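You operate a simulated robot arm through the tools that you are given. There is no shell and no other tool. Be economical: measure what you need, move in short steps, check, and stop when the job is done.

You run a simulated two-armed robot. Do the job below in one go: nothing can be reset, and whatever is moved stays where it is left.

JOB
Jog the drive round to its service stop with the jog box.
Fine: mode dial to JOG, brake off; hold the box, press its button once; pointer on green, brake on, dial back to RUN. Where these are worked on the way, their far stop is far enough and under half their travel is too little: mode dial.

The check looks at the end state, three seconds after you hand in, the way a careful person would. Anything else that was tipped, shoved, dropped, spilled or broken makes it a failure.

ROBOT AND FRAMES
Two 7-joint arms with two-finger parallel grippers on one trunk, on a base that drives. Base frame: it is fixed to the floor where the robot stands at the start and does not move with it; the origin is under the middle of the robot, x ahead of it, y to its left, z up. Units: m, degrees, N and s.
The left shoulder is at the start at [0.05, 0.177, 1.154], the right one opposite. With the tool pointing down near the work surface each hand reaches from about 0.1 to 0.68 m from the robot's upright axis, wherever it stands, measured 20 degrees to its own side. Places, roughly: control desk [0.6, 0.2, 0.7]; drive brake lever [0.4, 1.1, 1.3]; drive gauge [0.8, 0, 1.2]; green start button [0.4, 0.4, 1]; haul dial [0.6, 0.3, 1]; jog button [0.4, -0.3, 1.1]; main switch [0.4, 0, 1]; mode dial [0.7, 0.1, 1]; speed dial [0.6, 0.5, 1]. Payload 3.43 kg a hand.
Tool frame (each hand has its own): the origin (TCP) lies between the finger pads and is the grasp point; the fingertips stand 0.034 m ahead of it; z points along the fingers, y is the line along which they close. The gripper opens to 0.128 m. The fingers are 0.024 m wide and 0.012 m thick; the gripper's body (0.048 by 0.13 m) begins 0.096 m behind the TCP.
Orientation is that of the tool frame in the base frame, as a unit quaternion [w, x, y, z]. With the fingers straight down and closing along the base's y, the tool's x points along the base's -x, its y along +y and its z along -z.

CONTROLS
- The arms move only by the tool step_arm. It takes "left_deltas", "right_deltas" or both (then of equal length, played together; a hand with none holds still); each is a list of rows, each a list of 7 numbers: the shift along the tool's x, y, z in m, then the turn, a rotation vector about the tool's x, y, z in degrees, then the gripper command, from -1 (shut) to 1 (fully open), values between in proportion. In form: [[dx, dy, dz, rx, ry, rz, grip], ...]. A call has 1 to 8 rows; each row is the pose to reach, as a shift and turn from the pose commanded when the call began, along the tool's axes at that moment. Each row takes 0.2 s and may step no farther than 0.05 m and 8.6 degrees from the row before; otherwise, or with a gripper value out of range, the whole call is refused. A pose out of reach is approached as far as the arm can. The call stops where the force on the tool passes 90 N (or 10 N more than at its start, if that is more) or the arm is blocked; 0.2 s more then pass. The fingers move at their own pace (about 0.108 m/s each) and stop on an object; they squeeze with about 28 N. The grip force told is the motor's: it shows also when the fingers shut on nothing. Time passes only in rows, and 0.2 s behind the last, so rows that repeat a pose let the fingers close. The reply holds the time, the measured pose of the TCP, the force on the tool along the base axes, the opening and the grip force, in the units named above and with some noise, with the torque about the TCP (base axes, N m) and any sound that the robot's microphone picked up.
- Cameras (640 x 400 px; columns grow to the right, rows downward): "scene" is now at [0.1578, -0.0269, 1.3376]; the picture's right is [-0.29, -0.96, 0.00], its down [-0.35, 0.10, -0.93] and it looks along [0.89, -0.27, -0.36] (base axes); focal length 214 px, centre (320, 200). "left" rides on the left gripper at [0.076, 0.011, -0.16] in its tool frame; the picture's right is [-0.15, 0.99, 0.00], its down [-0.88, -0.13, -0.46] and it looks along [-0.45, -0.07, 0.89] (tool axes); focal length 234 px, centre (320, 200). "right" rides on the right gripper at [0.076, -0.011, -0.16] in its tool frame; the picture's right is [0.15, 0.99, 0.00], its down [-0.88, 0.13, -0.46] and it looks along [-0.45, 0.07, 0.89] (tool axes); focal length 234 px, centre (320, 200). There is no depth. A picture from a camera that has moved, and an enlarged one, comes with that camera's place and axes in the base frame and with its lens.
- snapshot(camera): a new picture of that camera. The clock stands still meanwhile.
- raise_lower(by): slides the trunk up (or, below 0, down) by that many m; the arms and the scene camera ride with it, the base frame stays. It gives what a move gives, with no picture.
- steer(legs): drives the robot by 1 to 6 legs, each [ahead, turn to the left] in m and degrees, along the robot's own axes; the way and the turn of a leg run together, so that a leg with both is an arc; at most 1.5 m and 180 degrees a leg. The arms and the cameras ride along, it lands a little off, and it stops where it bumps. It gives what a move gives.
- aim_head(pan, tilt): turns the head with the scene camera to pan (to the left, within 80 degrees either way) and tilt (down, from -29 to 69), counted from straight ahead of the robot. It gives what a move gives.
- enlarge(camera, box): a new picture of the part [left, top, right, bottom] of that camera's present view, enlarged. The clock stands still meanwhile.
- sign_off(): hands the job in; it is judged then, once.

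Go step by step. Nothing tells you exact positions but the pictures and the camera data: compare them with the known pose of the tool, close in by small moves and look again before you grip or let go. The budget is 120 turns and 92 pictures, counting those below and the enlarged ones. Unless the task says otherwise, let go and move clear before handing in, and close with one line.

The tools are called after "Call:" by a JSON object that holds its "method" and its "body". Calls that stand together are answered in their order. step_arm: Moves the arms, as the interface text tells. Its arguments: {"type":"object","properties":{"left_deltas":{"type":"array"},"right_deltas":{"type":"array"}},"required":[]} The other tools are called the same way: raise_lower (by) slides the trunk up or down; steer (legs) drives the base; aim_head (pan, tilt) turns the head that bears the scene camera; snapshot (camera) takes a picture; enlarge (camera, box) takes an enlarged picture of a part of a camera's view; sign_off () hands the job in.

At the start:

```text
time_s: 0.0
left_ee_pos: [0.3015, 0.0479, 1.2795]
left_tcp_rot: [0.0, -0.002, 1.0, -0.001]
left_ft_force: [-0.1, 0.0, 0.1]
left_moment: [0.0, 0.0, 0.01]
left_grip_width: 0.1278
left_gripper_force: 0.0
right_ee_pos: [0.3185, -0.3056, 1.2797]
right_tcp_rot: [0.0, 0.0, 1.0, 0.001]
right_ft_force: [0.1, 0.2, -0.7]
right_moment: [0.01, -0.01, -0.02]
right_grip_width: 0.128
right_gripper_force: 0.1
trunk travel left (down, up): [-0.325, 0.076]
robot x, y, heading: [0.0039, -0.0039, -0.1]
head pan, tilt: [-16.8, 21.1]
```

scene: 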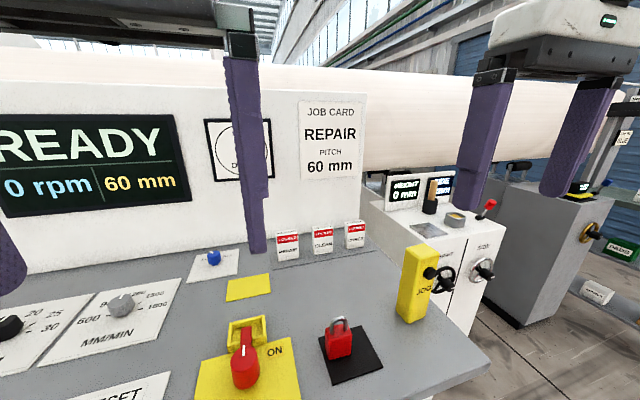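
right: 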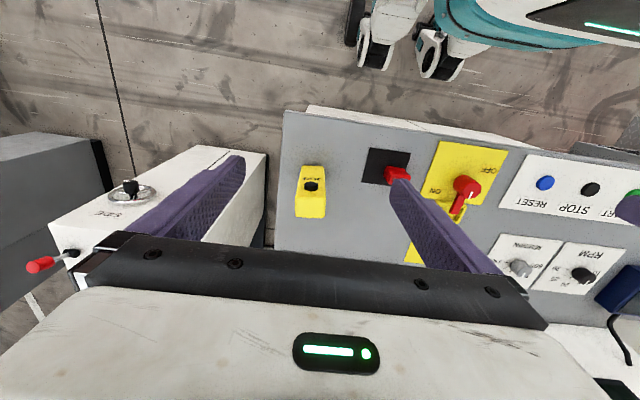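
left: 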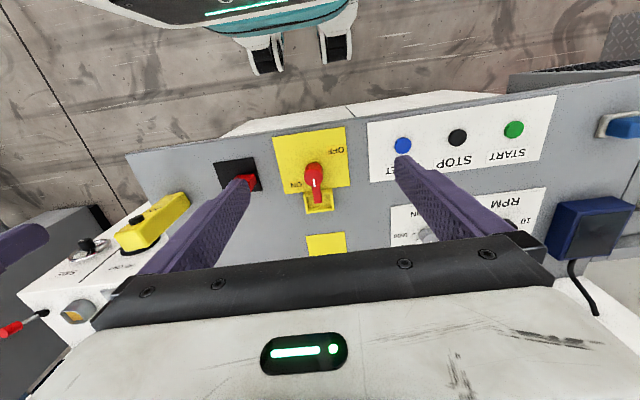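

I see a control desk with a yellow jog box at right, a main switch, and dials to the left. I'll look around with the head before moving anything.

Call:
{"method": "aim_head", "body": {"pan": 10, "tilt": 25}}

Call:
{"method": "snapshot", "body": {"camera": "scene"}}

Call:
{"method": "aim_head", "body": {"pan": 65, "tilt": 15}}

Call:
{"method": "snapshot", "body": {"camera": "scene"}}

```text
time_s: 0.9
left_ee_pos: [0.3022, 0.0492, 1.2805]
left_tcp_rot: [-0.002, 0.002, 1.0, -0.001]
left_ft_force: [0.8, 33.3, -4.3]
left_moment: [-6.09, -0.4, -3.14]
left_grip_width: 0.1278
left_gripper_force: 0.0
right_ee_pos: [0.3169, -0.3052, 1.2787]
right_tcp_rot: [-0.001, -0.001, 1.0, 0.0]
right_ft_force: [0.5, -0.6, 0.0]
right_moment: [-0.04, -0.03, 0.03]
right_grip_width: 0.128
right_gripper_force: 0.0
trunk travel left (down, up): [-0.325, 0.076]
robot x, y, heading: [0.0032, 0.0007, 0.0]
head pan, tilt: [10.0, 25.0]
```

```text
88 pictures are left
camera scene: at [0.1608, 0.009, 1.333], right [0.1, -1.0, 0.0], down [-0.4, -0.04, -0.91], along [0.91, 0.09, -0.41], focal length 214 px, centre (320, 200)
```

scene: 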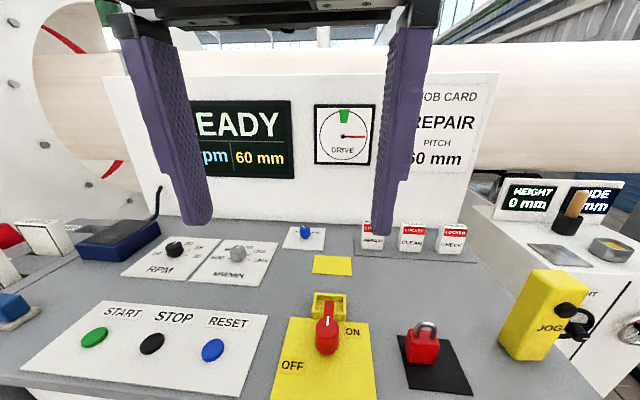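

```text
time_s: 2.1
left_ee_pos: [0.302, 0.0468, 1.2792]
left_tcp_rot: [0.0, -0.001, 1.0, -0.001]
left_ft_force: [-0.1, -0.1, 0.5]
left_moment: [0.01, 0.02, 0.0]
left_grip_width: 0.1281
left_gripper_force: 0.0
right_ee_pos: [0.3171, -0.3065, 1.2811]
right_tcp_rot: [0.0, 0.0, 1.0, -0.001]
right_ft_force: [-0.8, 0.2, 0.1]
right_moment: [0.01, 0.0, -0.01]
right_grip_width: 0.1282
right_gripper_force: 0.0
trunk travel left (down, up): [-0.325, 0.076]
robot x, y, heading: [0.0052, 0.0016, -0.2]
head pan, tilt: [65.0, 15.0]
```

```text
87 pictures are left
camera scene: at [0.1083, 0.0847, 1.3476], right [0.91, -0.42, 0.0], down [-0.11, -0.23, -0.97], along [0.41, 0.88, -0.26], focal length 214 px, centre (320, 200)
```

scene: 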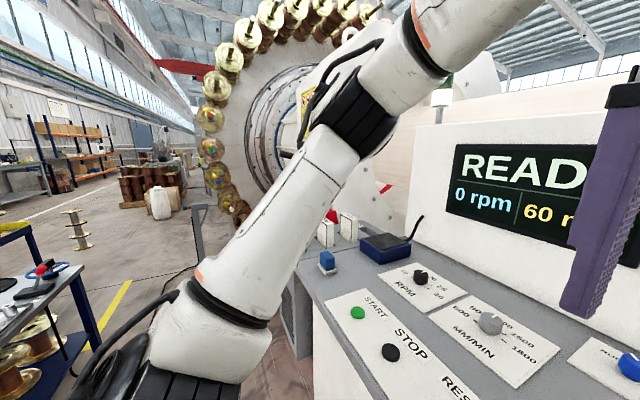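

The blue dial near the back of the desk is likely the mode dial; I'll zoom in on it and the jog box.

Call:
{"method": "aim_head", "body": {"pan": 2, "tilt": 30}}

Call:
{"method": "enlarge", "body": {"camera": "scene", "box": [200, 60, 400, 260]}}

Call:
{"method": "enlarge", "body": {"camera": "scene", "box": [400, 120, 640, 400]}}

```text
time_s: 3.5
left_ee_pos: [0.3052, 0.0477, 1.2761]
left_tcp_rot: [-0.002, -0.006, 1.0, 0.001]
left_ft_force: [51.0, -20.0, -6.7]
left_moment: [3.38, 8.24, 1.74]
left_grip_width: 0.1281
left_gripper_force: 0.1
right_ee_pos: [0.3173, -0.3055, 1.2802]
right_tcp_rot: [0.0, 0.0, 1.0, 0.0]
right_ft_force: [0.3, -0.7, -0.7]
right_moment: [-0.01, -0.01, 0.01]
right_grip_width: 0.1278
right_gripper_force: 0.1
trunk travel left (down, up): [-0.325, 0.076]
robot x, y, heading: [-0.0055, -0.0007, 0.1]
head pan, tilt: [2.0, 30.0]
```

```text
2.00 times, centred on (300, 160) of scene
camera zoom: at [0.1605, 0.0113, 1.3329], right [0.12, -0.99, 0.0], down [-0.4, -0.05, -0.91], along [0.91, 0.11, -0.41], focal length 429 px, centre (360, 280)
```

zoom: 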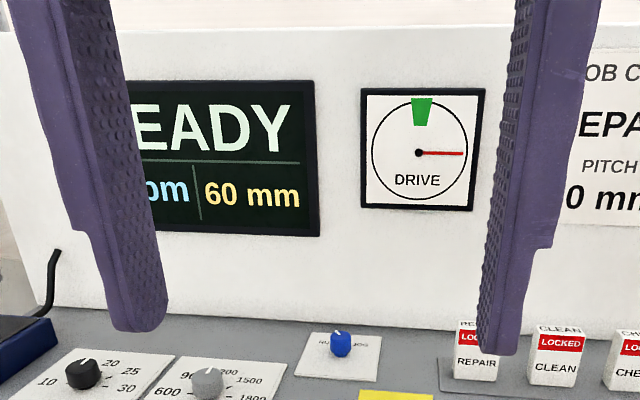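

```text
1.43 times, centred on (520, 260) of scene
camera zoom: at [0.1605, 0.0113, 1.3329], right [0.12, -0.99, 0.0], down [-0.4, -0.05, -0.91], along [0.91, 0.11, -0.41], focal length 306 px, centre (34, 114)
```

zoom: 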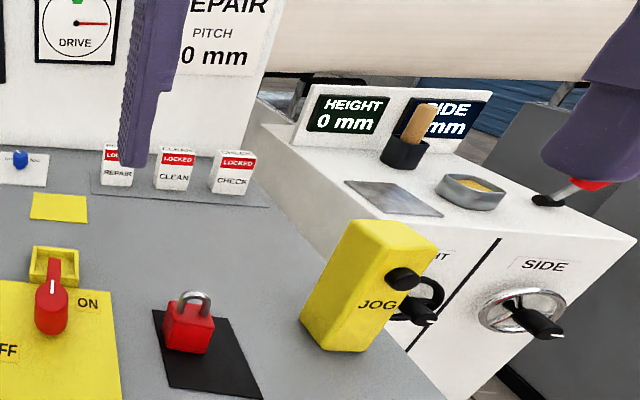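

The head brushes the left hand, so I'll shift that hand to the left, then look at the mode dial and the desk edge.

Call:
{"method": "step_arm", "body": {"left_deltas": [[0, 0.045, 0, 0, 0, 0, 1], [0, 0.09, 0, 0, 0, 0, 1], [0, 0.135, 0, 0, 0, 0, 1], [0, 0.17, 0, 0, 0, 0, 1]]}}

Call:
{"method": "aim_head", "body": {"pan": 0, "tilt": 35}}

Call:
{"method": "enlarge", "body": {"camera": "scene", "box": [240, 80, 360, 200]}}

Call:
{"method": "snapshot", "body": {"camera": "scene"}}

Call:
{"method": "aim_head", "body": {"pan": 70, "tilt": 5}}

Call:
{"method": "snapshot", "body": {"camera": "scene"}}

```text
time_s: 4.5
left_ee_pos: [0.2982, 0.2197, 1.2771]
left_tcp_rot: [-0.001, 0.0, 1.0, -0.001]
left_ft_force: [0.1, 0.0, 0.3]
left_moment: [-0.02, 0.01, 0.0]
left_grip_width: 0.1281
left_gripper_force: 0.1
right_ee_pos: [0.3156, -0.3061, 1.2795]
right_tcp_rot: [0.0, 0.0, 1.0, 0.0]
right_ft_force: [-0.1, -0.4, 0.7]
right_moment: [0.01, -0.05, 0.0]
right_grip_width: 0.1278
right_gripper_force: 0.0
trunk travel left (down, up): [-0.325, 0.076]
robot x, y, heading: [-0.0009, -0.0013, -0.2]
head pan, tilt: [2.0, 30.0]
```

```text
time_s: 5.1
left_ee_pos: [0.3004, 0.2163, 1.2772]
left_tcp_rot: [-0.001, 0.0, 1.0, -0.001]
left_ft_force: [-0.5, 0.3, 0.0]
left_moment: [0.03, -0.01, 0.03]
left_grip_width: 0.1279
left_gripper_force: 0.0
right_ee_pos: [0.3178, -0.3052, 1.2796]
right_tcp_rot: [0.001, 0.0, 1.0, 0.0]
right_ft_force: [0.2, 0.2, -0.4]
right_moment: [0.04, 0.02, -0.01]
right_grip_width: 0.128
right_gripper_force: 0.1
trunk travel left (down, up): [-0.325, 0.076]
robot x, y, heading: [0.0019, -0.0014, 0.0]
head pan, tilt: [0.0, 35.0]
```

```text
3.33 times, centred on (300, 140) of scene
camera zoom: at [0.1569, 0.0, 1.3156], right [0.0, -1.0, 0.0], down [-0.57, 0.0, -0.82], along [0.82, 0.0, -0.57], focal length 715 px, centre (387, 400)
```

zoom: 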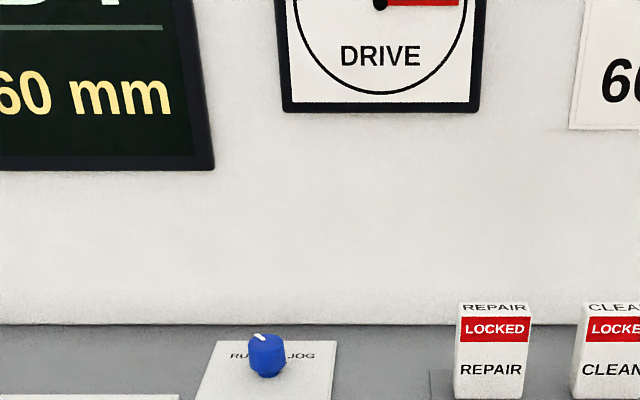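

```text
83 pictures are left
camera scene: at [0.1569, 0.0, 1.3156], right [0.0, -1.0, 0.0], down [-0.57, 0.0, -0.82], along [0.82, 0.0, -0.57], focal length 214 px, centre (320, 200)
```

scene: 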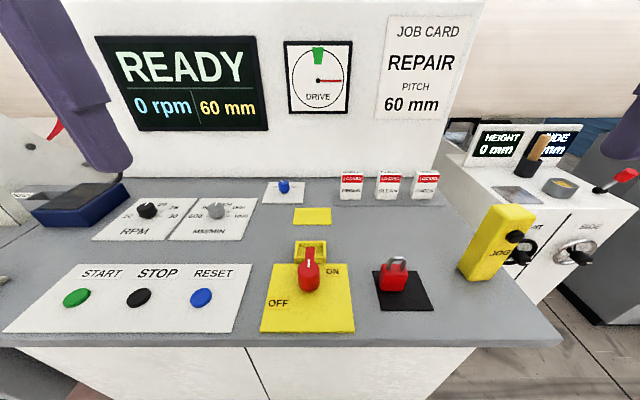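

```text
time_s: 6.5
left_ee_pos: [0.3003, 0.2185, 1.2772]
left_tcp_rot: [0.001, -0.001, 1.0, 0.0]
left_ft_force: [-0.4, 0.2, -0.8]
left_moment: [-0.02, -0.01, 0.0]
left_grip_width: 0.1279
left_gripper_force: 0.1
right_ee_pos: [0.3185, -0.3053, 1.2792]
right_tcp_rot: [-0.001, 0.0, 1.0, 0.0]
right_ft_force: [0.4, 0.7, -0.2]
right_moment: [-0.02, -0.01, 0.0]
right_grip_width: 0.1277
right_gripper_force: 0.0
trunk travel left (down, up): [-0.325, 0.076]
robot x, y, heading: [-0.0062, 0.0004, -0.0]
head pan, tilt: [70.0, 5.0]
```

```text
82 pictures are left
camera scene: at [0.1003, 0.0863, 1.3638], right [0.94, -0.34, 0.0], down [-0.03, -0.08, -1.0], along [0.34, 0.94, -0.09], focal length 214 px, centre (320, 200)
```

scene: 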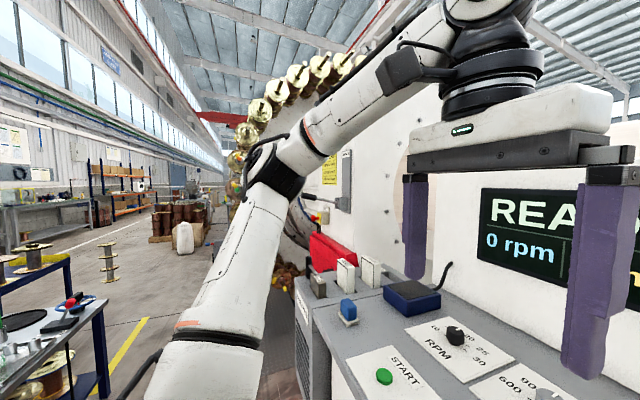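

The mode dial is at RUN with JOG to the right. Now I'll zoom in on the brake lever region.

Call:
{"method": "enlarge", "body": {"camera": "scene", "box": [270, 130, 370, 300]}}

Call:
{"method": "enlarge", "body": {"camera": "left", "box": [160, 60, 560, 260]}}

```text
2.35 times, centred on (320, 215) of scene
camera zoom: at [0.1003, 0.0863, 1.3638], right [0.94, -0.34, 0.0], down [-0.03, -0.08, -1.0], along [0.34, 0.94, -0.09], focal length 505 px, centre (320, 165)
```

zoom: 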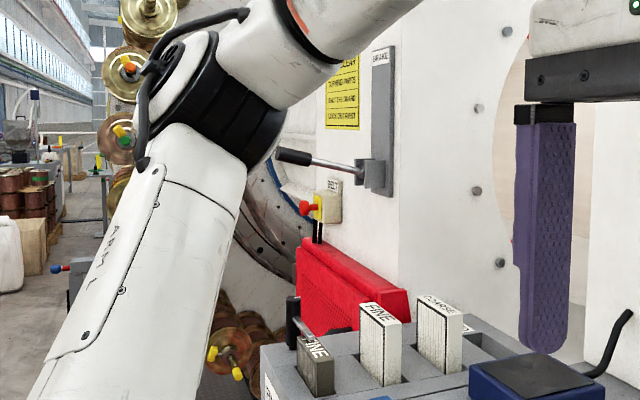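

```text
1.60 times, centred on (360, 160) of left
camera zoom: at [0.2242, 0.2297, 1.4359], right [0.15, 0.99, 0.0], down [0.88, -0.13, 0.46], along [0.45, -0.07, -0.89], focal length 375 px, centre (256, 264)
```

zoom: 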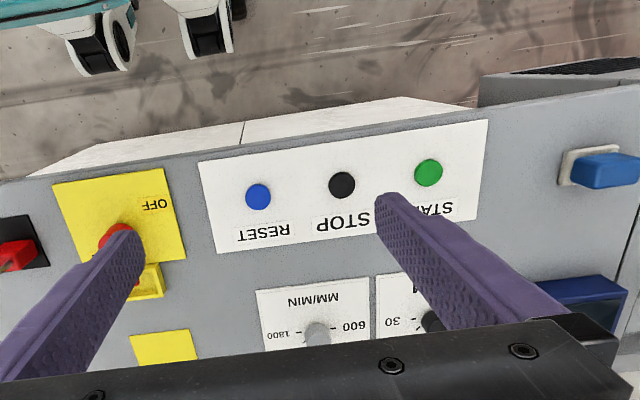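

The brake lever sticks out toward us from the BRAKE plate at left. I'll first drive slightly ahead so the left hand can reach the mode dial.

Call:
{"method": "aim_head", "body": {"pan": 0, "tilt": 40}}

Call:
{"method": "steer", "body": {"legs": [[0.07, 0]]}}

Call:
{"method": "step_arm", "body": {"left_deltas": [[-0.05, 0, 0, 0, 0, 0, 1], [-0.1, 0, 0, 0, 0, 0, 1], [-0.15, -0.02, 0, 0, 0, 0, 0.5], [-0.2, -0.05, 0.02, 0, 0, 0, 0], [-0.25, -0.08, 0.05, 0, 0, 0, -0.2], [-0.28, -0.1, 0.09, 0, 0, 0, -0.2]]}}

Call:
{"method": "snapshot", "body": {"camera": "left"}}

Call:
{"method": "snapshot", "body": {"camera": "scene"}}

```text
time_s: 8.0
left_ee_pos: [0.2998, 0.2174, 1.2766]
left_tcp_rot: [0.0, -0.002, 1.0, -0.001]
left_ft_force: [0.9, 0.5, 0.5]
left_moment: [0.02, 0.01, 0.03]
left_grip_width: 0.1282
left_gripper_force: 0.1
right_ee_pos: [0.318, -0.3052, 1.2779]
right_tcp_rot: [0.0, 0.0, 1.0, 0.0]
right_ft_force: [1.2, 0.5, 0.7]
right_moment: [-0.02, -0.03, -0.01]
right_grip_width: 0.1279
right_gripper_force: 0.1
trunk travel left (down, up): [-0.325, 0.076]
robot x, y, heading: [-0.0024, 0.0002, 0.3]
head pan, tilt: [0.0, 40.0]
```

```text
time_s: 9.0
left_ee_pos: [0.3713, 0.2182, 1.2775]
left_tcp_rot: [0.0, 0.0, 1.0, -0.001]
left_ft_force: [-0.1, -0.2, 0.1]
left_moment: [0.0, -0.01, 0.01]
left_grip_width: 0.128
left_gripper_force: 0.1
right_ee_pos: [0.3886, -0.3054, 1.2796]
right_tcp_rot: [0.0, 0.0, 1.0, 0.001]
right_ft_force: [0.0, 0.3, 0.3]
right_moment: [0.02, 0.07, 0.04]
right_grip_width: 0.1279
right_gripper_force: 0.0
trunk travel left (down, up): [-0.325, 0.076]
robot x, y, heading: [0.0697, -0.0018, -0.3]
head pan, tilt: [0.0, 40.0]
```

```text
refused: row 3 steps farther than a row can; nothing moved
```

```text
79 pictures are left
camera left: at [0.2953, 0.2299, 1.4357], right [0.15, 0.99, 0.0], down [0.88, -0.13, 0.46], along [0.45, -0.07, -0.89], focal length 234 px, centre (320, 200)
```

left: 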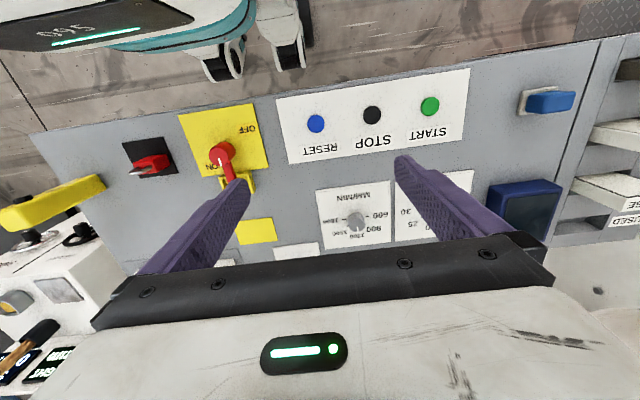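

```text
78 pictures are left
camera scene: at [0.2248, 0.0, 1.3079], right [0.0, -1.0, 0.0], down [-0.64, 0.0, -0.77], along [0.77, 0.0, -0.64], focal length 214 px, centre (320, 200)
```

scene: 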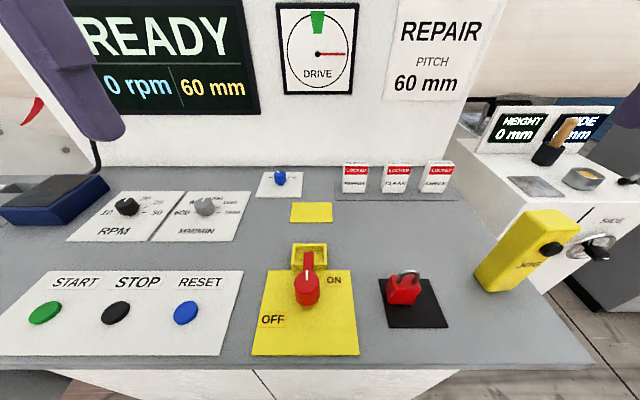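

Dial is at about (0.72, 0.11, 0.97). I'll move the left hand toward above it, fingers part closed.

Call:
{"method": "step_arm", "body": {"left_deltas": [[-0.045, -0.01, 0, 0, 0, 0, 0.5], [-0.09, -0.02, 0, 0, 0, 0, 0], [-0.13, -0.04, 0.01, 0, 0, 0, -0.2], [-0.17, -0.06, 0.02, 0, 0, 0, -0.2], [-0.21, -0.08, 0.03, 0, 0, 0, -0.2], [-0.25, -0.095, 0.05, 0, 0, 0, -0.2], [-0.29, -0.107, 0.07, 0, 0, 0, -0.2], [-0.32, -0.107, 0.1, 0, 0, 0, -0.2]]}}

Call:
{"method": "snapshot", "body": {"camera": "left"}}

Call:
{"method": "snapshot", "body": {"camera": "scene"}}

```text
time_s: 10.8
left_ee_pos: [0.6621, 0.118, 1.1743]
left_tcp_rot: [-0.001, 0.0, 1.0, -0.001]
left_ft_force: [0.2, 0.5, -0.7]
left_moment: [0.01, 0.04, 0.05]
left_grip_width: 0.051
left_gripper_force: 0.1
left hand out of reach, approached as far as the arm can: row 7, 8
right_ee_pos: [0.3887, -0.3041, 1.2791]
right_tcp_rot: [-0.001, 0.0, 1.0, -0.002]
right_ft_force: [0.6, -0.1, 0.2]
right_moment: [-0.03, 0.04, 0.01]
right_grip_width: 0.1279
right_gripper_force: 0.1
trunk travel left (down, up): [-0.325, 0.076]
robot x, y, heading: [0.0721, -0.0014, -0.1]
head pan, tilt: [0.0, 40.0]
```

```text
77 pictures are left
camera left: at [0.5858, 0.1305, 1.3321], right [0.15, 0.99, 0.0], down [0.88, -0.13, 0.46], along [0.45, -0.07, -0.89], focal length 234 px, centre (320, 200)
```

left: 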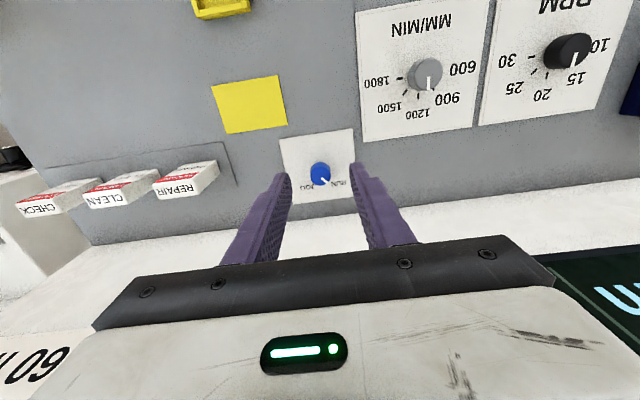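

```text
76 pictures are left
camera scene: at [0.2251, 0.0011, 1.3079], right [0.0, -1.0, 0.0], down [-0.64, 0.0, -0.77], along [0.77, 0.0, -0.64], focal length 214 px, centre (320, 200)
```

scene: 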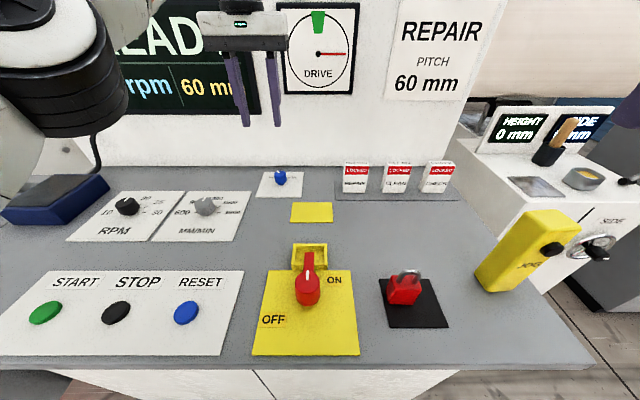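

The dial is at about (0.718, 0.110), just at reach limit. I'll drive 3.5 cm more ahead and check the floor gap by the left camera reading afterward.

Call:
{"method": "steer", "body": {"legs": [[0.035, 0]]}}

Call:
{"method": "enlarge", "body": {"camera": "left", "box": [260, 110, 380, 220]}}

```text
time_s: 11.7
left_ee_pos: [0.6742, 0.1173, 1.1743]
left_tcp_rot: [0.0, 0.0, 1.0, 0.0]
left_ft_force: [0.1, -0.2, 0.2]
left_moment: [0.01, -0.06, -0.05]
left_grip_width: 0.0511
left_gripper_force: 0.0
right_ee_pos: [0.4014, -0.3062, 1.2797]
right_tcp_rot: [0.0, 0.001, 1.0, 0.0]
right_ft_force: [-0.4, 0.4, 0.2]
right_moment: [-0.01, -0.05, 0.0]
right_grip_width: 0.1281
right_gripper_force: 0.0
trunk travel left (down, up): [-0.325, 0.076]
robot x, y, heading: [0.0846, 0.0018, 0.0]
head pan, tilt: [0.0, 40.0]
stopped in leg 1: the robot was blocked; the commanded pose is now the measured one
```

```text
3.64 times, centred on (320, 165) of left
camera zoom: at [0.599, 0.1291, 1.3327], right [0.15, 0.99, 0.0], down [0.88, -0.13, 0.46], along [0.45, -0.07, -0.89], focal length 852 px, centre (320, 327)
```

zoom: 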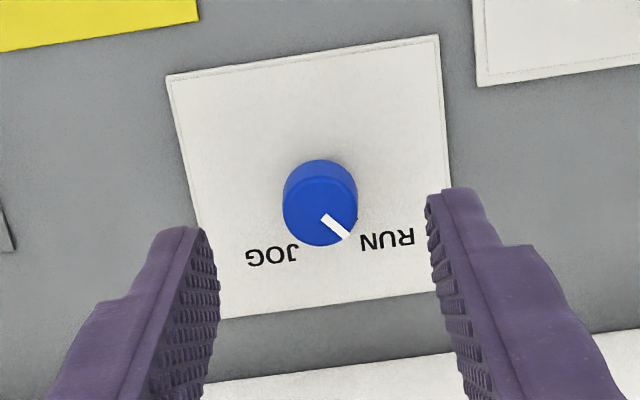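

The base touched the desk and stopped, so this is as near as it gets. I'll try to bring the left hand over the dial, pre-turned by −34° about the tool axis.

Call:
{"method": "step_arm", "body": {"left_deltas": [[-0.015, -0.003, 0.03, 0, 0, -8, -0.2], [-0.03, -0.006, 0.06, 0, 0, -16, -0.2], [-0.038, -0.006, 0.09, 0, 0, -24, -0.2], [-0.038, -0.006, 0.12, 0, 0, -32, -0.2]]}}

Call:
{"method": "snapshot", "body": {"camera": "left"}}

Call:
{"method": "enlarge", "body": {"camera": "scene", "box": [200, 60, 360, 220]}}

```text
time_s: 12.7
left_ee_pos: [0.7148, 0.11, 1.0522]
left_tcp_rot: [-0.002, -0.276, 0.961, 0.001]
left_ft_force: [-0.2, 0.3, 0.6]
left_moment: [-0.01, 0.01, -0.02]
left_grip_width: 0.0514
left_gripper_force: 0.0
left hand out of reach, approached as far as the arm can: row 2, 3
right_ee_pos: [0.4037, -0.3051, 1.2775]
right_tcp_rot: [-0.001, 0.001, 1.0, 0.0]
right_ft_force: [0.5, -0.2, 0.1]
right_moment: [-0.02, -0.02, 0.02]
right_grip_width: 0.1279
right_gripper_force: 0.1
trunk travel left (down, up): [-0.325, 0.076]
robot x, y, heading: [0.0868, -0.0005, 0.1]
head pan, tilt: [0.0, 40.0]
```

```text
74 pictures are left
camera left: at [0.6456, 0.0786, 1.2122], right [-0.4, 0.92, 0.0], down [0.82, 0.36, 0.45], along [0.41, 0.18, -0.89], focal length 234 px, centre (320, 200)
```

left: 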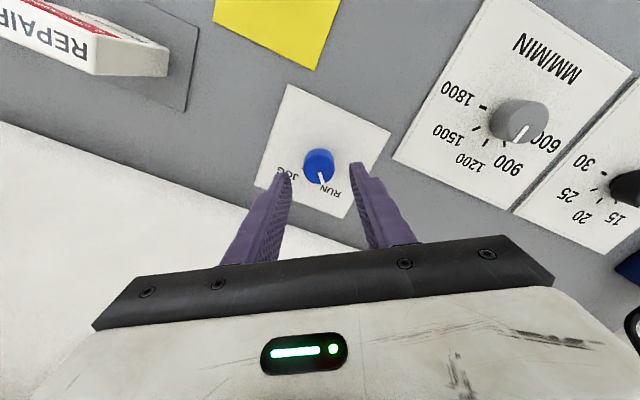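

```text
2.50 times, centred on (280, 140) of scene
camera zoom: at [0.2393, 0.0001, 1.308], right [0.0, -1.0, 0.0], down [-0.64, 0.0, -0.77], along [0.77, 0.0, -0.64], focal length 536 px, centre (420, 350)
```

zoom: 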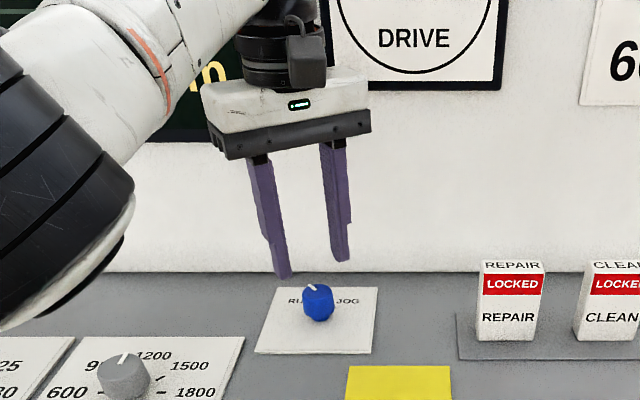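

The hand is centred over the dial. Descending to z≈0.998 with fingertips just above the plate.

Call:
{"method": "step_arm", "body": {"left_deltas": [[0, 0, 0.03, 0, 0, 0, -0.2], [0, 0, 0.053, 0, 0, 0, -0.2]]}}

Call:
{"method": "enlarge", "body": {"camera": "left", "box": [220, 80, 420, 260]}}

Call:
{"method": "enlarge", "body": {"camera": "scene", "box": [230, 100, 340, 220]}}

```text
time_s: 13.3
left_ee_pos: [0.7244, 0.1065, 1.0016]
left_tcp_rot: [-0.003, -0.276, 0.961, 0.001]
left_ft_force: [-0.1, 0.2, 0.6]
left_moment: [-0.01, 0.02, -0.03]
left_grip_width: 0.0512
left_gripper_force: 0.0
left hand out of reach, approached as far as the arm can: row 1, 2
right_ee_pos: [0.4023, -0.3059, 1.2785]
right_tcp_rot: [-0.001, 0.001, 1.0, -0.001]
right_ft_force: [-0.7, 0.2, -0.4]
right_moment: [-0.02, 0.0, 0.0]
right_grip_width: 0.1281
right_gripper_force: 0.0
trunk travel left (down, up): [-0.325, 0.076]
robot x, y, heading: [0.0871, -0.0013, -0.1]
head pan, tilt: [0.0, 40.0]
```

```text
2.22 times, centred on (320, 170) of left
camera zoom: at [0.6541, 0.0751, 1.161], right [-0.4, 0.92, 0.0], down [0.82, 0.36, 0.45], along [0.41, 0.18, -0.89], focal length 520 px, centre (320, 267)
```

zoom: 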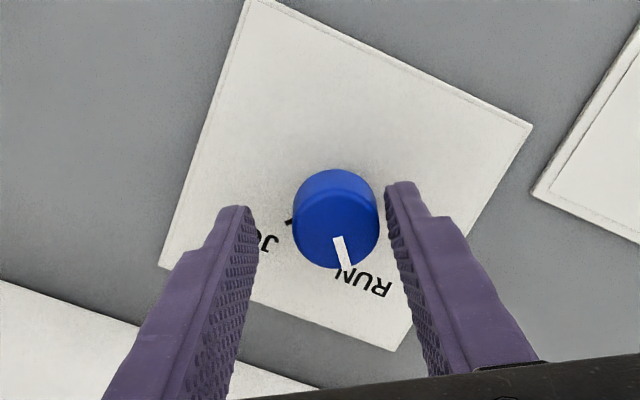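

```text
3.33 times, centred on (285, 160) of scene
camera zoom: at [0.2389, -0.0001, 1.3081], right [0.0, -1.0, 0.0], down [-0.64, 0.0, -0.77], along [0.77, 0.0, -0.64], focal length 715 px, centre (437, 333)
```

zoom: 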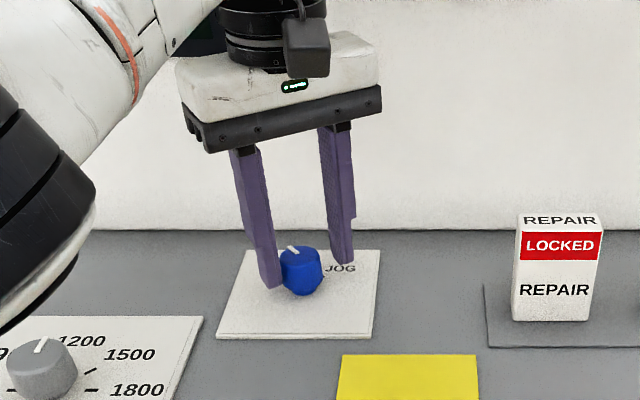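

The hand overshot about 1 cm forward of the dial axis. I'll correct by (+0.009, +0.006) in the tool frame and then close.

Call:
{"method": "step_arm", "body": {"left_deltas": [[0.009, 0.006, 0.003, 0, 0, 0, -0.2], [0.009, 0.006, 0.003, 0, 0, 0, -0.2]]}}

Call:
{"method": "enlarge", "body": {"camera": "left", "box": [220, 80, 420, 260]}}

```text
time_s: 13.9
left_ee_pos: [0.7236, 0.1042, 1.0001]
left_tcp_rot: [-0.003, -0.275, 0.961, 0.0]
left_ft_force: [0.8, 0.1, 0.1]
left_moment: [0.02, 0.03, 0.02]
left_grip_width: 0.0514
left_gripper_force: 0.1
left hand out of reach, approached as far as the arm can: row 1, 2
right_ee_pos: [0.4028, -0.3054, 1.2785]
right_tcp_rot: [-0.001, 0.0, 1.0, 0.0]
right_ft_force: [1.4, -0.4, 0.7]
right_moment: [0.02, -0.01, 0.01]
right_grip_width: 0.128
right_gripper_force: 0.1
trunk travel left (down, up): [-0.325, 0.076]
robot x, y, heading: [0.0866, -0.0016, -0.1]
head pan, tilt: [0.0, 40.0]
```

```text
2.22 times, centred on (320, 170) of left
camera zoom: at [0.6541, 0.0743, 1.1591], right [-0.4, 0.92, 0.0], down [0.82, 0.36, 0.45], along [0.41, 0.18, -0.89], focal length 520 px, centre (320, 267)
```

zoom: 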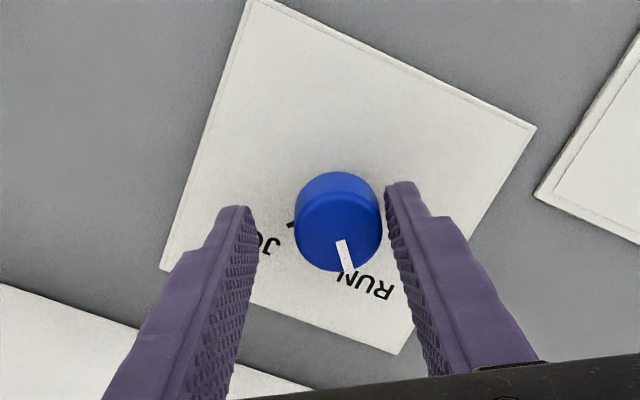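

The arm is saturated by some joint limit with this yaw. I'll lift a bit, turn the hand back, and see which yaw is reachable exactly.

Call:
{"method": "step_arm", "body": {"left_deltas": [[0, 0, -0.04, 0, 0, 0, -0.2], [0, 0, -0.04, 0, 0, 8, -0.2], [0, 0, -0.04, 0, 0, 16, -0.2], [0, 0, -0.04, 0, 0, 24, -0.2], [0, 0, -0.04, 0, 0, 32, -0.2], [0, 0, -0.04, 0, 0, 40, -0.2], [0, 0, -0.04, 0, 0, 40, -0.2]]}}

```text
time_s: 15.5
left_ee_pos: [0.7195, 0.1089, 1.0399]
left_tcp_rot: [-0.001, 0.07, 0.998, -0.001]
left_ft_force: [0.6, -1.1, 0.1]
left_moment: [0.0, 0.02, 0.03]
left_grip_width: 0.0513
left_gripper_force: 0.0
left hand out of reach, approached as far as the arm can: row 1, 2, 3, 4, 5, 6, 7
right_ee_pos: [0.4021, -0.3049, 1.2782]
right_tcp_rot: [-0.001, 0.0, 1.0, 0.0]
right_ft_force: [0.3, 0.2, -0.1]
right_moment: [0.02, 0.03, 0.02]
right_grip_width: 0.1279
right_gripper_force: 0.0
trunk travel left (down, up): [-0.325, 0.076]
robot x, y, heading: [0.0856, 0.0009, 0.1]
head pan, tilt: [0.0, 40.0]
```

The commanded pose was simply farther ahead than I assumed. I'll pull the command back about 1.8 cm while turning back to −32°.

Call:
{"method": "step_arm", "body": {"left_deltas": [[0.018, 0, 0, 0, 0, 0, -0.2], [0.018, 0, 0, 0, 0, -8, -0.2], [0.018, 0, 0, 0, 0, -16, -0.2], [0.018, 0, 0, 0, 0, -24, -0.2], [0.018, 0, 0, 0, 0, -32, -0.2], [0.018, 0, 0, 0, 0, -40, -0.2]]}}

Call:
{"method": "enlarge", "body": {"camera": "left", "box": [220, 80, 420, 260]}}

```text
time_s: 16.9
left_ee_pos: [0.7173, 0.1091, 1.0464]
left_tcp_rot: [-0.001, -0.277, 0.961, -0.001]
left_ft_force: [0.0, 0.0, -0.1]
left_moment: [-0.02, 0.02, 0.0]
left_grip_width: 0.0513
left_gripper_force: 0.1
left hand out of reach, approached as far as the arm can: row 1, 2, 3, 4, 5, 6
right_ee_pos: [0.4017, -0.3053, 1.2782]
right_tcp_rot: [-0.002, 0.002, 1.0, 0.0]
right_ft_force: [0.1, -0.3, -0.6]
right_moment: [0.01, 0.01, -0.02]
right_grip_width: 0.1282
right_gripper_force: 0.0
trunk travel left (down, up): [-0.325, 0.076]
robot x, y, heading: [0.0848, 0.0014, 0.1]
head pan, tilt: [0.0, 40.0]
```

```text
2.22 times, centred on (320, 170) of left
camera zoom: at [0.6468, 0.079, 1.206], right [-0.4, 0.92, 0.0], down [0.82, 0.36, 0.45], along [0.41, 0.18, -0.89], focal length 520 px, centre (320, 267)
```

zoom: 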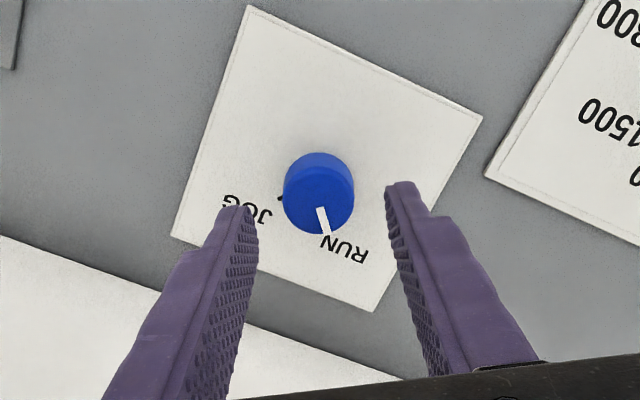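

Still at the reach edge here, but at lower height the reach is greater. Lowering and pulling in 6 mm more.

Call:
{"method": "step_arm", "body": {"left_deltas": [[0.005, -0.003, 0.02, 0, 0, 0, -0.2], [0.005, -0.003, 0.04, 0, 0, 0, -0.2]]}}

Call:
{"method": "enlarge", "body": {"camera": "left", "box": [220, 80, 420, 260]}}

```text
time_s: 17.5
left_ee_pos: [0.7223, 0.103, 1.0072]
left_tcp_rot: [-0.002, -0.276, 0.961, 0.0]
left_ft_force: [0.7, -0.3, -0.1]
left_moment: [-0.01, -0.02, 0.01]
left_grip_width: 0.0512
left_gripper_force: 0.1
left hand out of reach, approached as far as the arm can: row 1, 2
right_ee_pos: [0.4032, -0.3057, 1.2786]
right_tcp_rot: [-0.001, 0.001, 1.0, 0.0]
right_ft_force: [0.0, 0.1, 0.4]
right_moment: [-0.01, 0.01, -0.01]
right_grip_width: 0.128
right_gripper_force: 0.0
trunk travel left (down, up): [-0.325, 0.076]
robot x, y, heading: [0.0854, 0.0001, 0.2]
head pan, tilt: [0.0, 40.0]
```

```text
2.22 times, centred on (320, 170) of left
camera zoom: at [0.6528, 0.0718, 1.1657], right [-0.4, 0.92, 0.0], down [0.82, 0.36, 0.45], along [0.41, 0.18, -0.89], focal length 520 px, centre (320, 267)
```

zoom: 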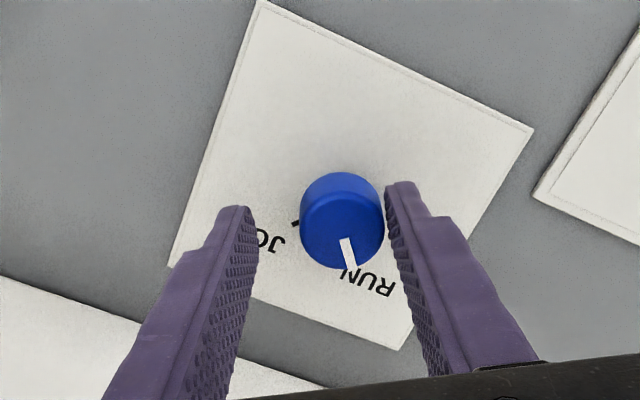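

Still commanded beyond the edge. Pulling in more along the tool's x and y.

Call:
{"method": "step_arm", "body": {"left_deltas": [[0.01, 0.01, 0, 0, 0, 0, -0.2], [0.01, 0.01, 0, 0, 0, 0, -0.2]]}}

```text
time_s: 18.1
left_ee_pos: [0.7216, 0.1008, 1.0097]
left_tcp_rot: [-0.001, -0.276, 0.961, -0.001]
left_ft_force: [-0.7, -0.2, -0.6]
left_moment: [0.0, 0.03, 0.02]
left_grip_width: 0.051
left_gripper_force: 0.0
left hand out of reach, approached as far as the arm can: row 1, 2
right_ee_pos: [0.403, -0.306, 1.28]
right_tcp_rot: [-0.001, 0.001, 1.0, 0.0]
right_ft_force: [-0.2, -0.2, 0.5]
right_moment: [0.01, 0.01, -0.03]
right_grip_width: 0.1281
right_gripper_force: 0.1
trunk travel left (down, up): [-0.325, 0.076]
robot x, y, heading: [0.0864, 0.0015, 0.1]
head pan, tilt: [0.0, 40.0]
```

Still saturated; another 2 cm pull-back along base −x.

Call:
{"method": "step_arm", "body": {"left_deltas": [[0.0085, 0.0053, 0, 0, 0, 0, -0.2], [0.017, 0.0106, 0, 0, 0, 0, -0.2]]}}

Call:
{"method": "enlarge", "body": {"camera": "left", "box": [220, 80, 420, 260]}}

```text
time_s: 18.7
left_ee_pos: [0.7206, 0.0997, 1.0105]
left_tcp_rot: [-0.002, -0.275, 0.961, 0.0]
left_ft_force: [-0.5, 1.7, -1.1]
left_moment: [0.0, 0.02, -0.03]
left_grip_width: 0.0519
left_gripper_force: 0.7
left hand out of reach, approached as far as the arm can: row 1, 2
right_ee_pos: [0.4028, -0.3058, 1.2791]
right_tcp_rot: [-0.001, 0.002, 1.0, 0.0]
right_ft_force: [0.2, 0.1, 0.0]
right_moment: [0.02, 0.02, 0.0]
right_grip_width: 0.128
right_gripper_force: 0.1
trunk travel left (down, up): [-0.325, 0.076]
robot x, y, heading: [0.0854, 0.0008, -0.2]
head pan, tilt: [0.0, 40.0]
```

```text
2.22 times, centred on (320, 170) of left
camera zoom: at [0.6515, 0.0698, 1.1694], right [-0.4, 0.92, 0.0], down [0.82, 0.36, 0.45], along [0.41, 0.18, -0.89], focal length 520 px, centre (320, 267)
```

zoom: 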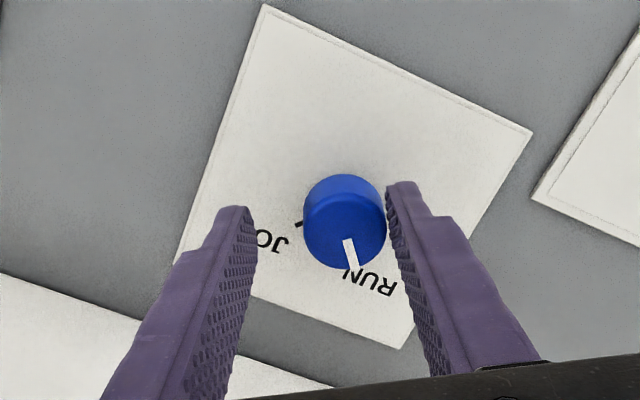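

The command and the arm have drifted apart. I'll lift and retreat to a clearly reachable place to resync, then come back.

Call:
{"method": "step_arm", "body": {"left_deltas": [[0, -0.004, -0.04, 0, 0, 0, -0.2], [0.02, 0.01, -0.06, 0, 0, 8, -0.2], [0.045, 0.03, -0.06, 0, 0, 16, -0.2], [0.07, 0.05, -0.06, 0, 0, 24, -0.2], [0.09, 0.06, -0.06, 0, 0, 32, -0.2]]}}

```text
time_s: 19.9
left_ee_pos: [0.6112, 0.1051, 1.0695]
left_tcp_rot: [-0.003, -0.002, 1.0, -0.002]
left_ft_force: [-0.3, 1.4, -0.3]
left_moment: [-0.08, 0.05, 0.01]
left_grip_width: 0.0512
left_gripper_force: 0.0
left hand out of reach, approached as far as the arm can: row 1, 2
right_ee_pos: [0.4038, -0.3033, 1.2784]
right_tcp_rot: [-0.003, 0.002, 1.0, -0.001]
right_ft_force: [0.2, 1.1, -0.9]
right_moment: [-0.09, 0.08, -0.01]
right_grip_width: 0.1278
right_gripper_force: 0.2
trunk travel left (down, up): [-0.325, 0.076]
robot x, y, heading: [0.0892, 0.0013, -0.1]
head pan, tilt: [0.0, 40.0]
```

Synced now: the hand is at (0.611, 0.105, 1.07). Going forward lower to (0.714, 0.108), yaw −32°, stopping at z≈1.03.

Call:
{"method": "step_arm", "body": {"left_deltas": [[-0.03, 0.003, 0.015, 0, 0, -8, -0.2], [-0.06, 0.003, 0.03, 0, 0, -16, -0.2], [-0.09, 0.003, 0.035, 0, 0, -24, -0.2], [-0.103, 0.003, 0.04, 0, 0, -32, -0.2]]}}

Call:
{"method": "enlarge", "body": {"camera": "left", "box": [220, 80, 420, 260]}}

```text
time_s: 20.9
left_ee_pos: [0.716, 0.1049, 1.0288]
left_tcp_rot: [0.0, -0.276, 0.961, 0.0]
left_ft_force: [0.2, -0.4, 0.0]
left_moment: [-0.02, 0.05, -0.01]
left_grip_width: 0.051
left_gripper_force: 0.0
right_ee_pos: [0.4033, -0.3056, 1.2786]
right_tcp_rot: [-0.001, 0.001, 1.0, 0.001]
right_ft_force: [0.6, 1.3, 0.3]
right_moment: [0.03, 0.0, 0.0]
right_grip_width: 0.1282
right_gripper_force: 0.1
trunk travel left (down, up): [-0.325, 0.076]
robot x, y, heading: [0.0857, -0.0004, -0.4]
head pan, tilt: [0.0, 40.0]
```

```text
2.22 times, centred on (320, 170) of left
camera zoom: at [0.6461, 0.0748, 1.1873], right [-0.4, 0.92, 0.0], down [0.82, 0.36, 0.45], along [0.42, 0.18, -0.89], focal length 520 px, centre (320, 267)
```

zoom: 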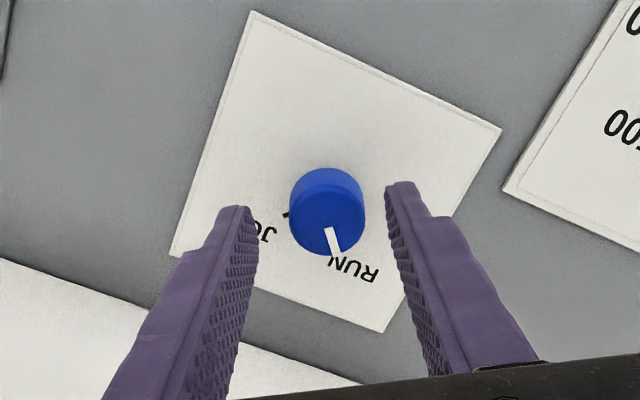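

Aligned and in reach. Descend and grip the dial.

Call:
{"method": "step_arm", "body": {"left_deltas": [[0, 0.002, 0.015, 0, 0, 0, -0.2], [0, 0.002, 0.031, 0, 0, 0, -0.2], [0, 0.002, 0.031, 0, 0, 0, -1], [0, 0.002, 0.031, 0, 0, 0, -1]]}}

Call:
{"method": "enlarge", "body": {"camera": "left", "box": [220, 80, 420, 260]}}

```text
time_s: 21.9
left_ee_pos: [0.7152, 0.1067, 0.9971]
left_tcp_rot: [-0.001, -0.276, 0.961, 0.0]
left_ft_force: [-1.1, -0.7, -1.2]
left_moment: [-0.02, 0.41, -0.05]
left_grip_width: 0.0337
left_gripper_force: 45.0
right_ee_pos: [0.4022, -0.3055, 1.2781]
right_tcp_rot: [-0.001, 0.001, 1.0, -0.001]
right_ft_force: [0.0, 0.1, -0.5]
right_moment: [-0.02, 0.0, 0.03]
right_grip_width: 0.1281
right_gripper_force: 0.1
trunk travel left (down, up): [-0.325, 0.076]
robot x, y, heading: [0.0836, -0.0027, -0.2]
head pan, tilt: [0.0, 40.0]
```

```text
2.22 times, centred on (320, 170) of left
camera zoom: at [0.645, 0.0769, 1.1567], right [-0.4, 0.92, 0.0], down [0.82, 0.36, 0.45], along [0.42, 0.18, -0.89], focal length 520 px, centre (320, 267)
```

zoom: 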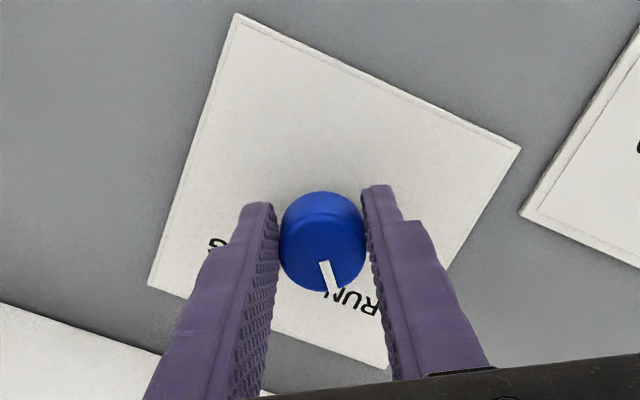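

Gripped at the knob (3.4 cm). Now turn clockwise (tool +z) toward JOG in 8.5° rows.

Call:
{"method": "step_arm", "body": {"left_deltas": [[0, 0, 0, 0, 0, 8.5, -1], [0, 0, 0, 0, 0, 17, -1], [0, 0, 0, 0, 0, 25.5, -1], [0, 0, 0, 0, 0, 34, -1], [0, 0, 0, 0, 0, 42.5, -1], [0, 0, 0, 0, 0, 51, -1], [0, 0, 0, 0, 0, 59.5, -1], [0, 0, 0, 0, 0, 68, -1]]}}

Call:
{"method": "enlarge", "body": {"camera": "left", "box": [220, 80, 420, 260]}}

```text
time_s: 23.7
left_ee_pos: [0.7163, 0.1128, 0.9973]
left_tcp_rot: [-0.002, 0.308, 0.951, 0.0]
left_ft_force: [-5.1, 23.8, -4.2]
left_moment: [0.83, 0.51, 0.1]
left_grip_width: 0.0333
left_gripper_force: 45.0
right_ee_pos: [0.4033, -0.3023, 1.2794]
right_tcp_rot: [-0.001, -0.001, 1.0, -0.001]
right_ft_force: [0.2, -0.4, -0.7]
right_moment: [0.04, -0.01, -0.02]
right_grip_width: 0.1281
right_gripper_force: 0.0
trunk travel left (down, up): [-0.325, 0.076]
robot x, y, heading: [0.0833, 0.0005, 0.0]
head pan, tilt: [0.0, 40.0]
```

```text
2.22 times, centred on (320, 170) of left
camera zoom: at [0.6606, 0.1669, 1.1568], right [0.7, 0.72, 0.0], down [0.64, -0.62, 0.45], along [0.32, -0.32, -0.89], focal length 520 px, centre (320, 267)
```

zoom: 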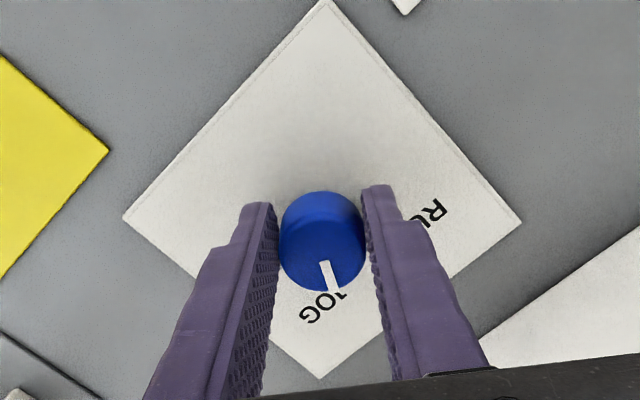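

The knob followed and now points near JOG. I'll turn a bit further to feel for the stop.

Call:
{"method": "step_arm", "body": {"left_deltas": [[0, 0, 0, 0, 0, 4, -1], [0, 0, 0, 0, 0, 8, -1]]}}

Call:
{"method": "enlarge", "body": {"camera": "left", "box": [220, 80, 420, 260]}}

```text
time_s: 24.3
left_ee_pos: [0.7155, 0.1144, 0.9984]
left_tcp_rot: [-0.001, 0.373, 0.928, 0.002]
left_ft_force: [-4.4, 28.5, -6.3]
left_moment: [0.38, -0.02, 0.08]
left_grip_width: 0.0332
left_gripper_force: 45.3
right_ee_pos: [0.4034, -0.3021, 1.2806]
right_tcp_rot: [-0.001, 0.001, 1.0, -0.002]
right_ft_force: [0.3, 0.4, 0.3]
right_moment: [-0.04, -0.01, 0.0]
right_grip_width: 0.1279
right_gripper_force: 0.1
trunk travel left (down, up): [-0.325, 0.076]
robot x, y, heading: [0.0857, 0.0016, -0.0]
head pan, tilt: [0.0, 40.0]
```

```text
2.22 times, centred on (320, 170) of left
camera zoom: at [0.669, 0.174, 1.1568], right [0.79, 0.61, 0.0], down [0.55, -0.7, 0.45], along [0.28, -0.36, -0.89], focal length 520 px, centre (320, 267)
```

zoom: 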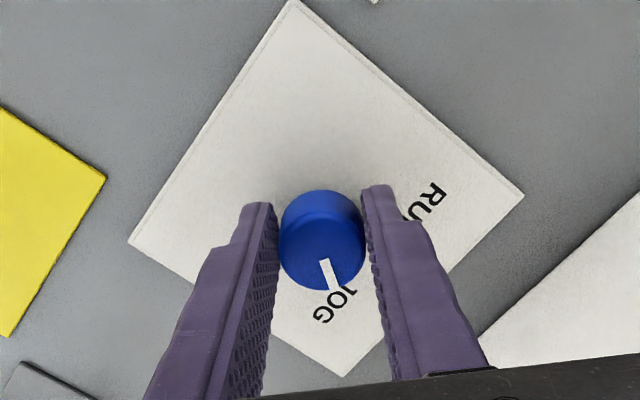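

The knob follows without slipping and no stop is felt yet; continue a little more.

Call:
{"method": "step_arm", "body": {"left_deltas": [[0, 0, 0, 0, 0, 5, -1], [0, 0, 0, 0, 0, 10, -1], [0, 0, 0, 0, 0, 15, -1]]}}

Call:
{"method": "enlarge", "body": {"camera": "left", "box": [220, 80, 420, 260]}}

```text
time_s: 25.1
left_ee_pos: [0.7185, 0.113, 0.9983]
left_tcp_rot: [0.002, 0.489, 0.872, 0.002]
left_ft_force: [8.3, 23.9, -3.2]
left_moment: [0.03, 0.11, 0.92]
left_grip_width: 0.0333
left_gripper_force: 45.1
right_ee_pos: [0.4029, -0.3024, 1.2784]
right_tcp_rot: [-0.002, 0.001, 1.0, -0.002]
right_ft_force: [-0.1, -0.5, -1.0]
right_moment: [-0.04, -0.02, 0.02]
right_grip_width: 0.1282
right_gripper_force: 0.0
trunk travel left (down, up): [-0.325, 0.076]
robot x, y, heading: [0.0831, 0.0007, 0.0]
head pan, tilt: [0.0, 40.0]
```

```text
2.22 times, centred on (320, 170) of left
camera zoom: at [0.6874, 0.1835, 1.1567], right [0.92, 0.39, 0.01], down [0.35, -0.82, 0.46], along [0.18, -0.42, -0.89], focal length 520 px, centre (320, 267)
```

zoom: 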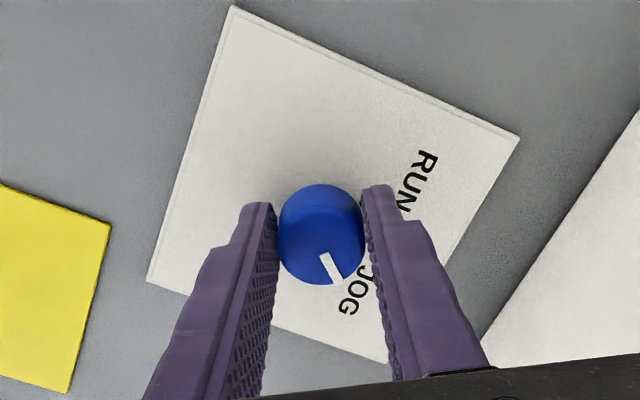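

Torque rose to 0.92 N·m and the knob slipped in the fingers: it is at the JOG stop. Release, lift, and check.

Call:
{"method": "step_arm", "body": {"left_deltas": [[0, 0, 0, 0, 0, 0, -0.2], [0, 0, 0, 0, 0, 0, -0.2], [0, 0, -0.03, 0, 0, 0, -0.2], [0, 0, -0.07, 0, 0, -8, -0.2], [0, 0, -0.1, 0, 0, -16, -0.2], [0.0, 0.04, -0.1, 0, 0, -24, -0.2]]}}

Call:
{"method": "enlarge", "body": {"camera": "left", "box": [220, 80, 420, 260]}}

Call:
{"method": "enlarge", "body": {"camera": "scene", "box": [230, 0, 370, 220]}}

```text
time_s: 26.5
left_ee_pos: [0.7118, 0.1307, 1.0884]
left_tcp_rot: [0.0, 0.317, 0.948, -0.001]
left_ft_force: [0.4, -1.0, -0.5]
left_moment: [0.08, -0.02, 0.0]
left_grip_width: 0.0511
left_gripper_force: 0.0
left hand out of reach, approached as far as the arm can: row 5, 6
right_ee_pos: [0.4024, -0.3075, 1.2793]
right_tcp_rot: [0.0, 0.0, 1.0, 0.0]
right_ft_force: [0.0, -0.5, -0.7]
right_moment: [0.04, 0.02, 0.06]
right_grip_width: 0.1278
right_gripper_force: 0.0
trunk travel left (down, up): [-0.325, 0.076]
robot x, y, heading: [0.0845, -0.0009, 0.0]
head pan, tilt: [0.0, 40.0]
```

```text
2.22 times, centred on (320, 170) of left
camera zoom: at [0.6579, 0.1847, 1.2473], right [0.71, 0.7, 0.0], down [0.63, -0.63, 0.46], along [0.32, -0.33, -0.89], focal length 520 px, centre (320, 267)
```

zoom: 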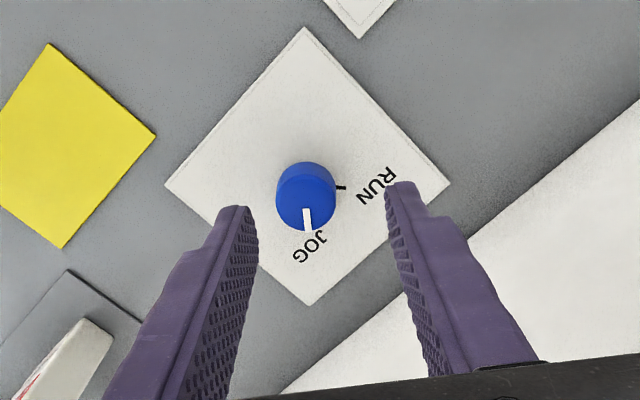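

```text
1.82 times, centred on (300, 110) of scene
camera zoom: at [0.2392, -0.0009, 1.308], right [0.0, -1.0, 0.0], down [-0.64, 0.0, -0.77], along [0.77, 0.0, -0.64], focal length 390 px, centre (356, 364)
```

zoom: 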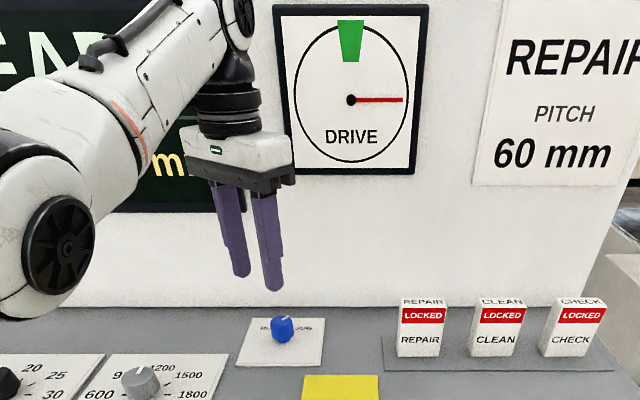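

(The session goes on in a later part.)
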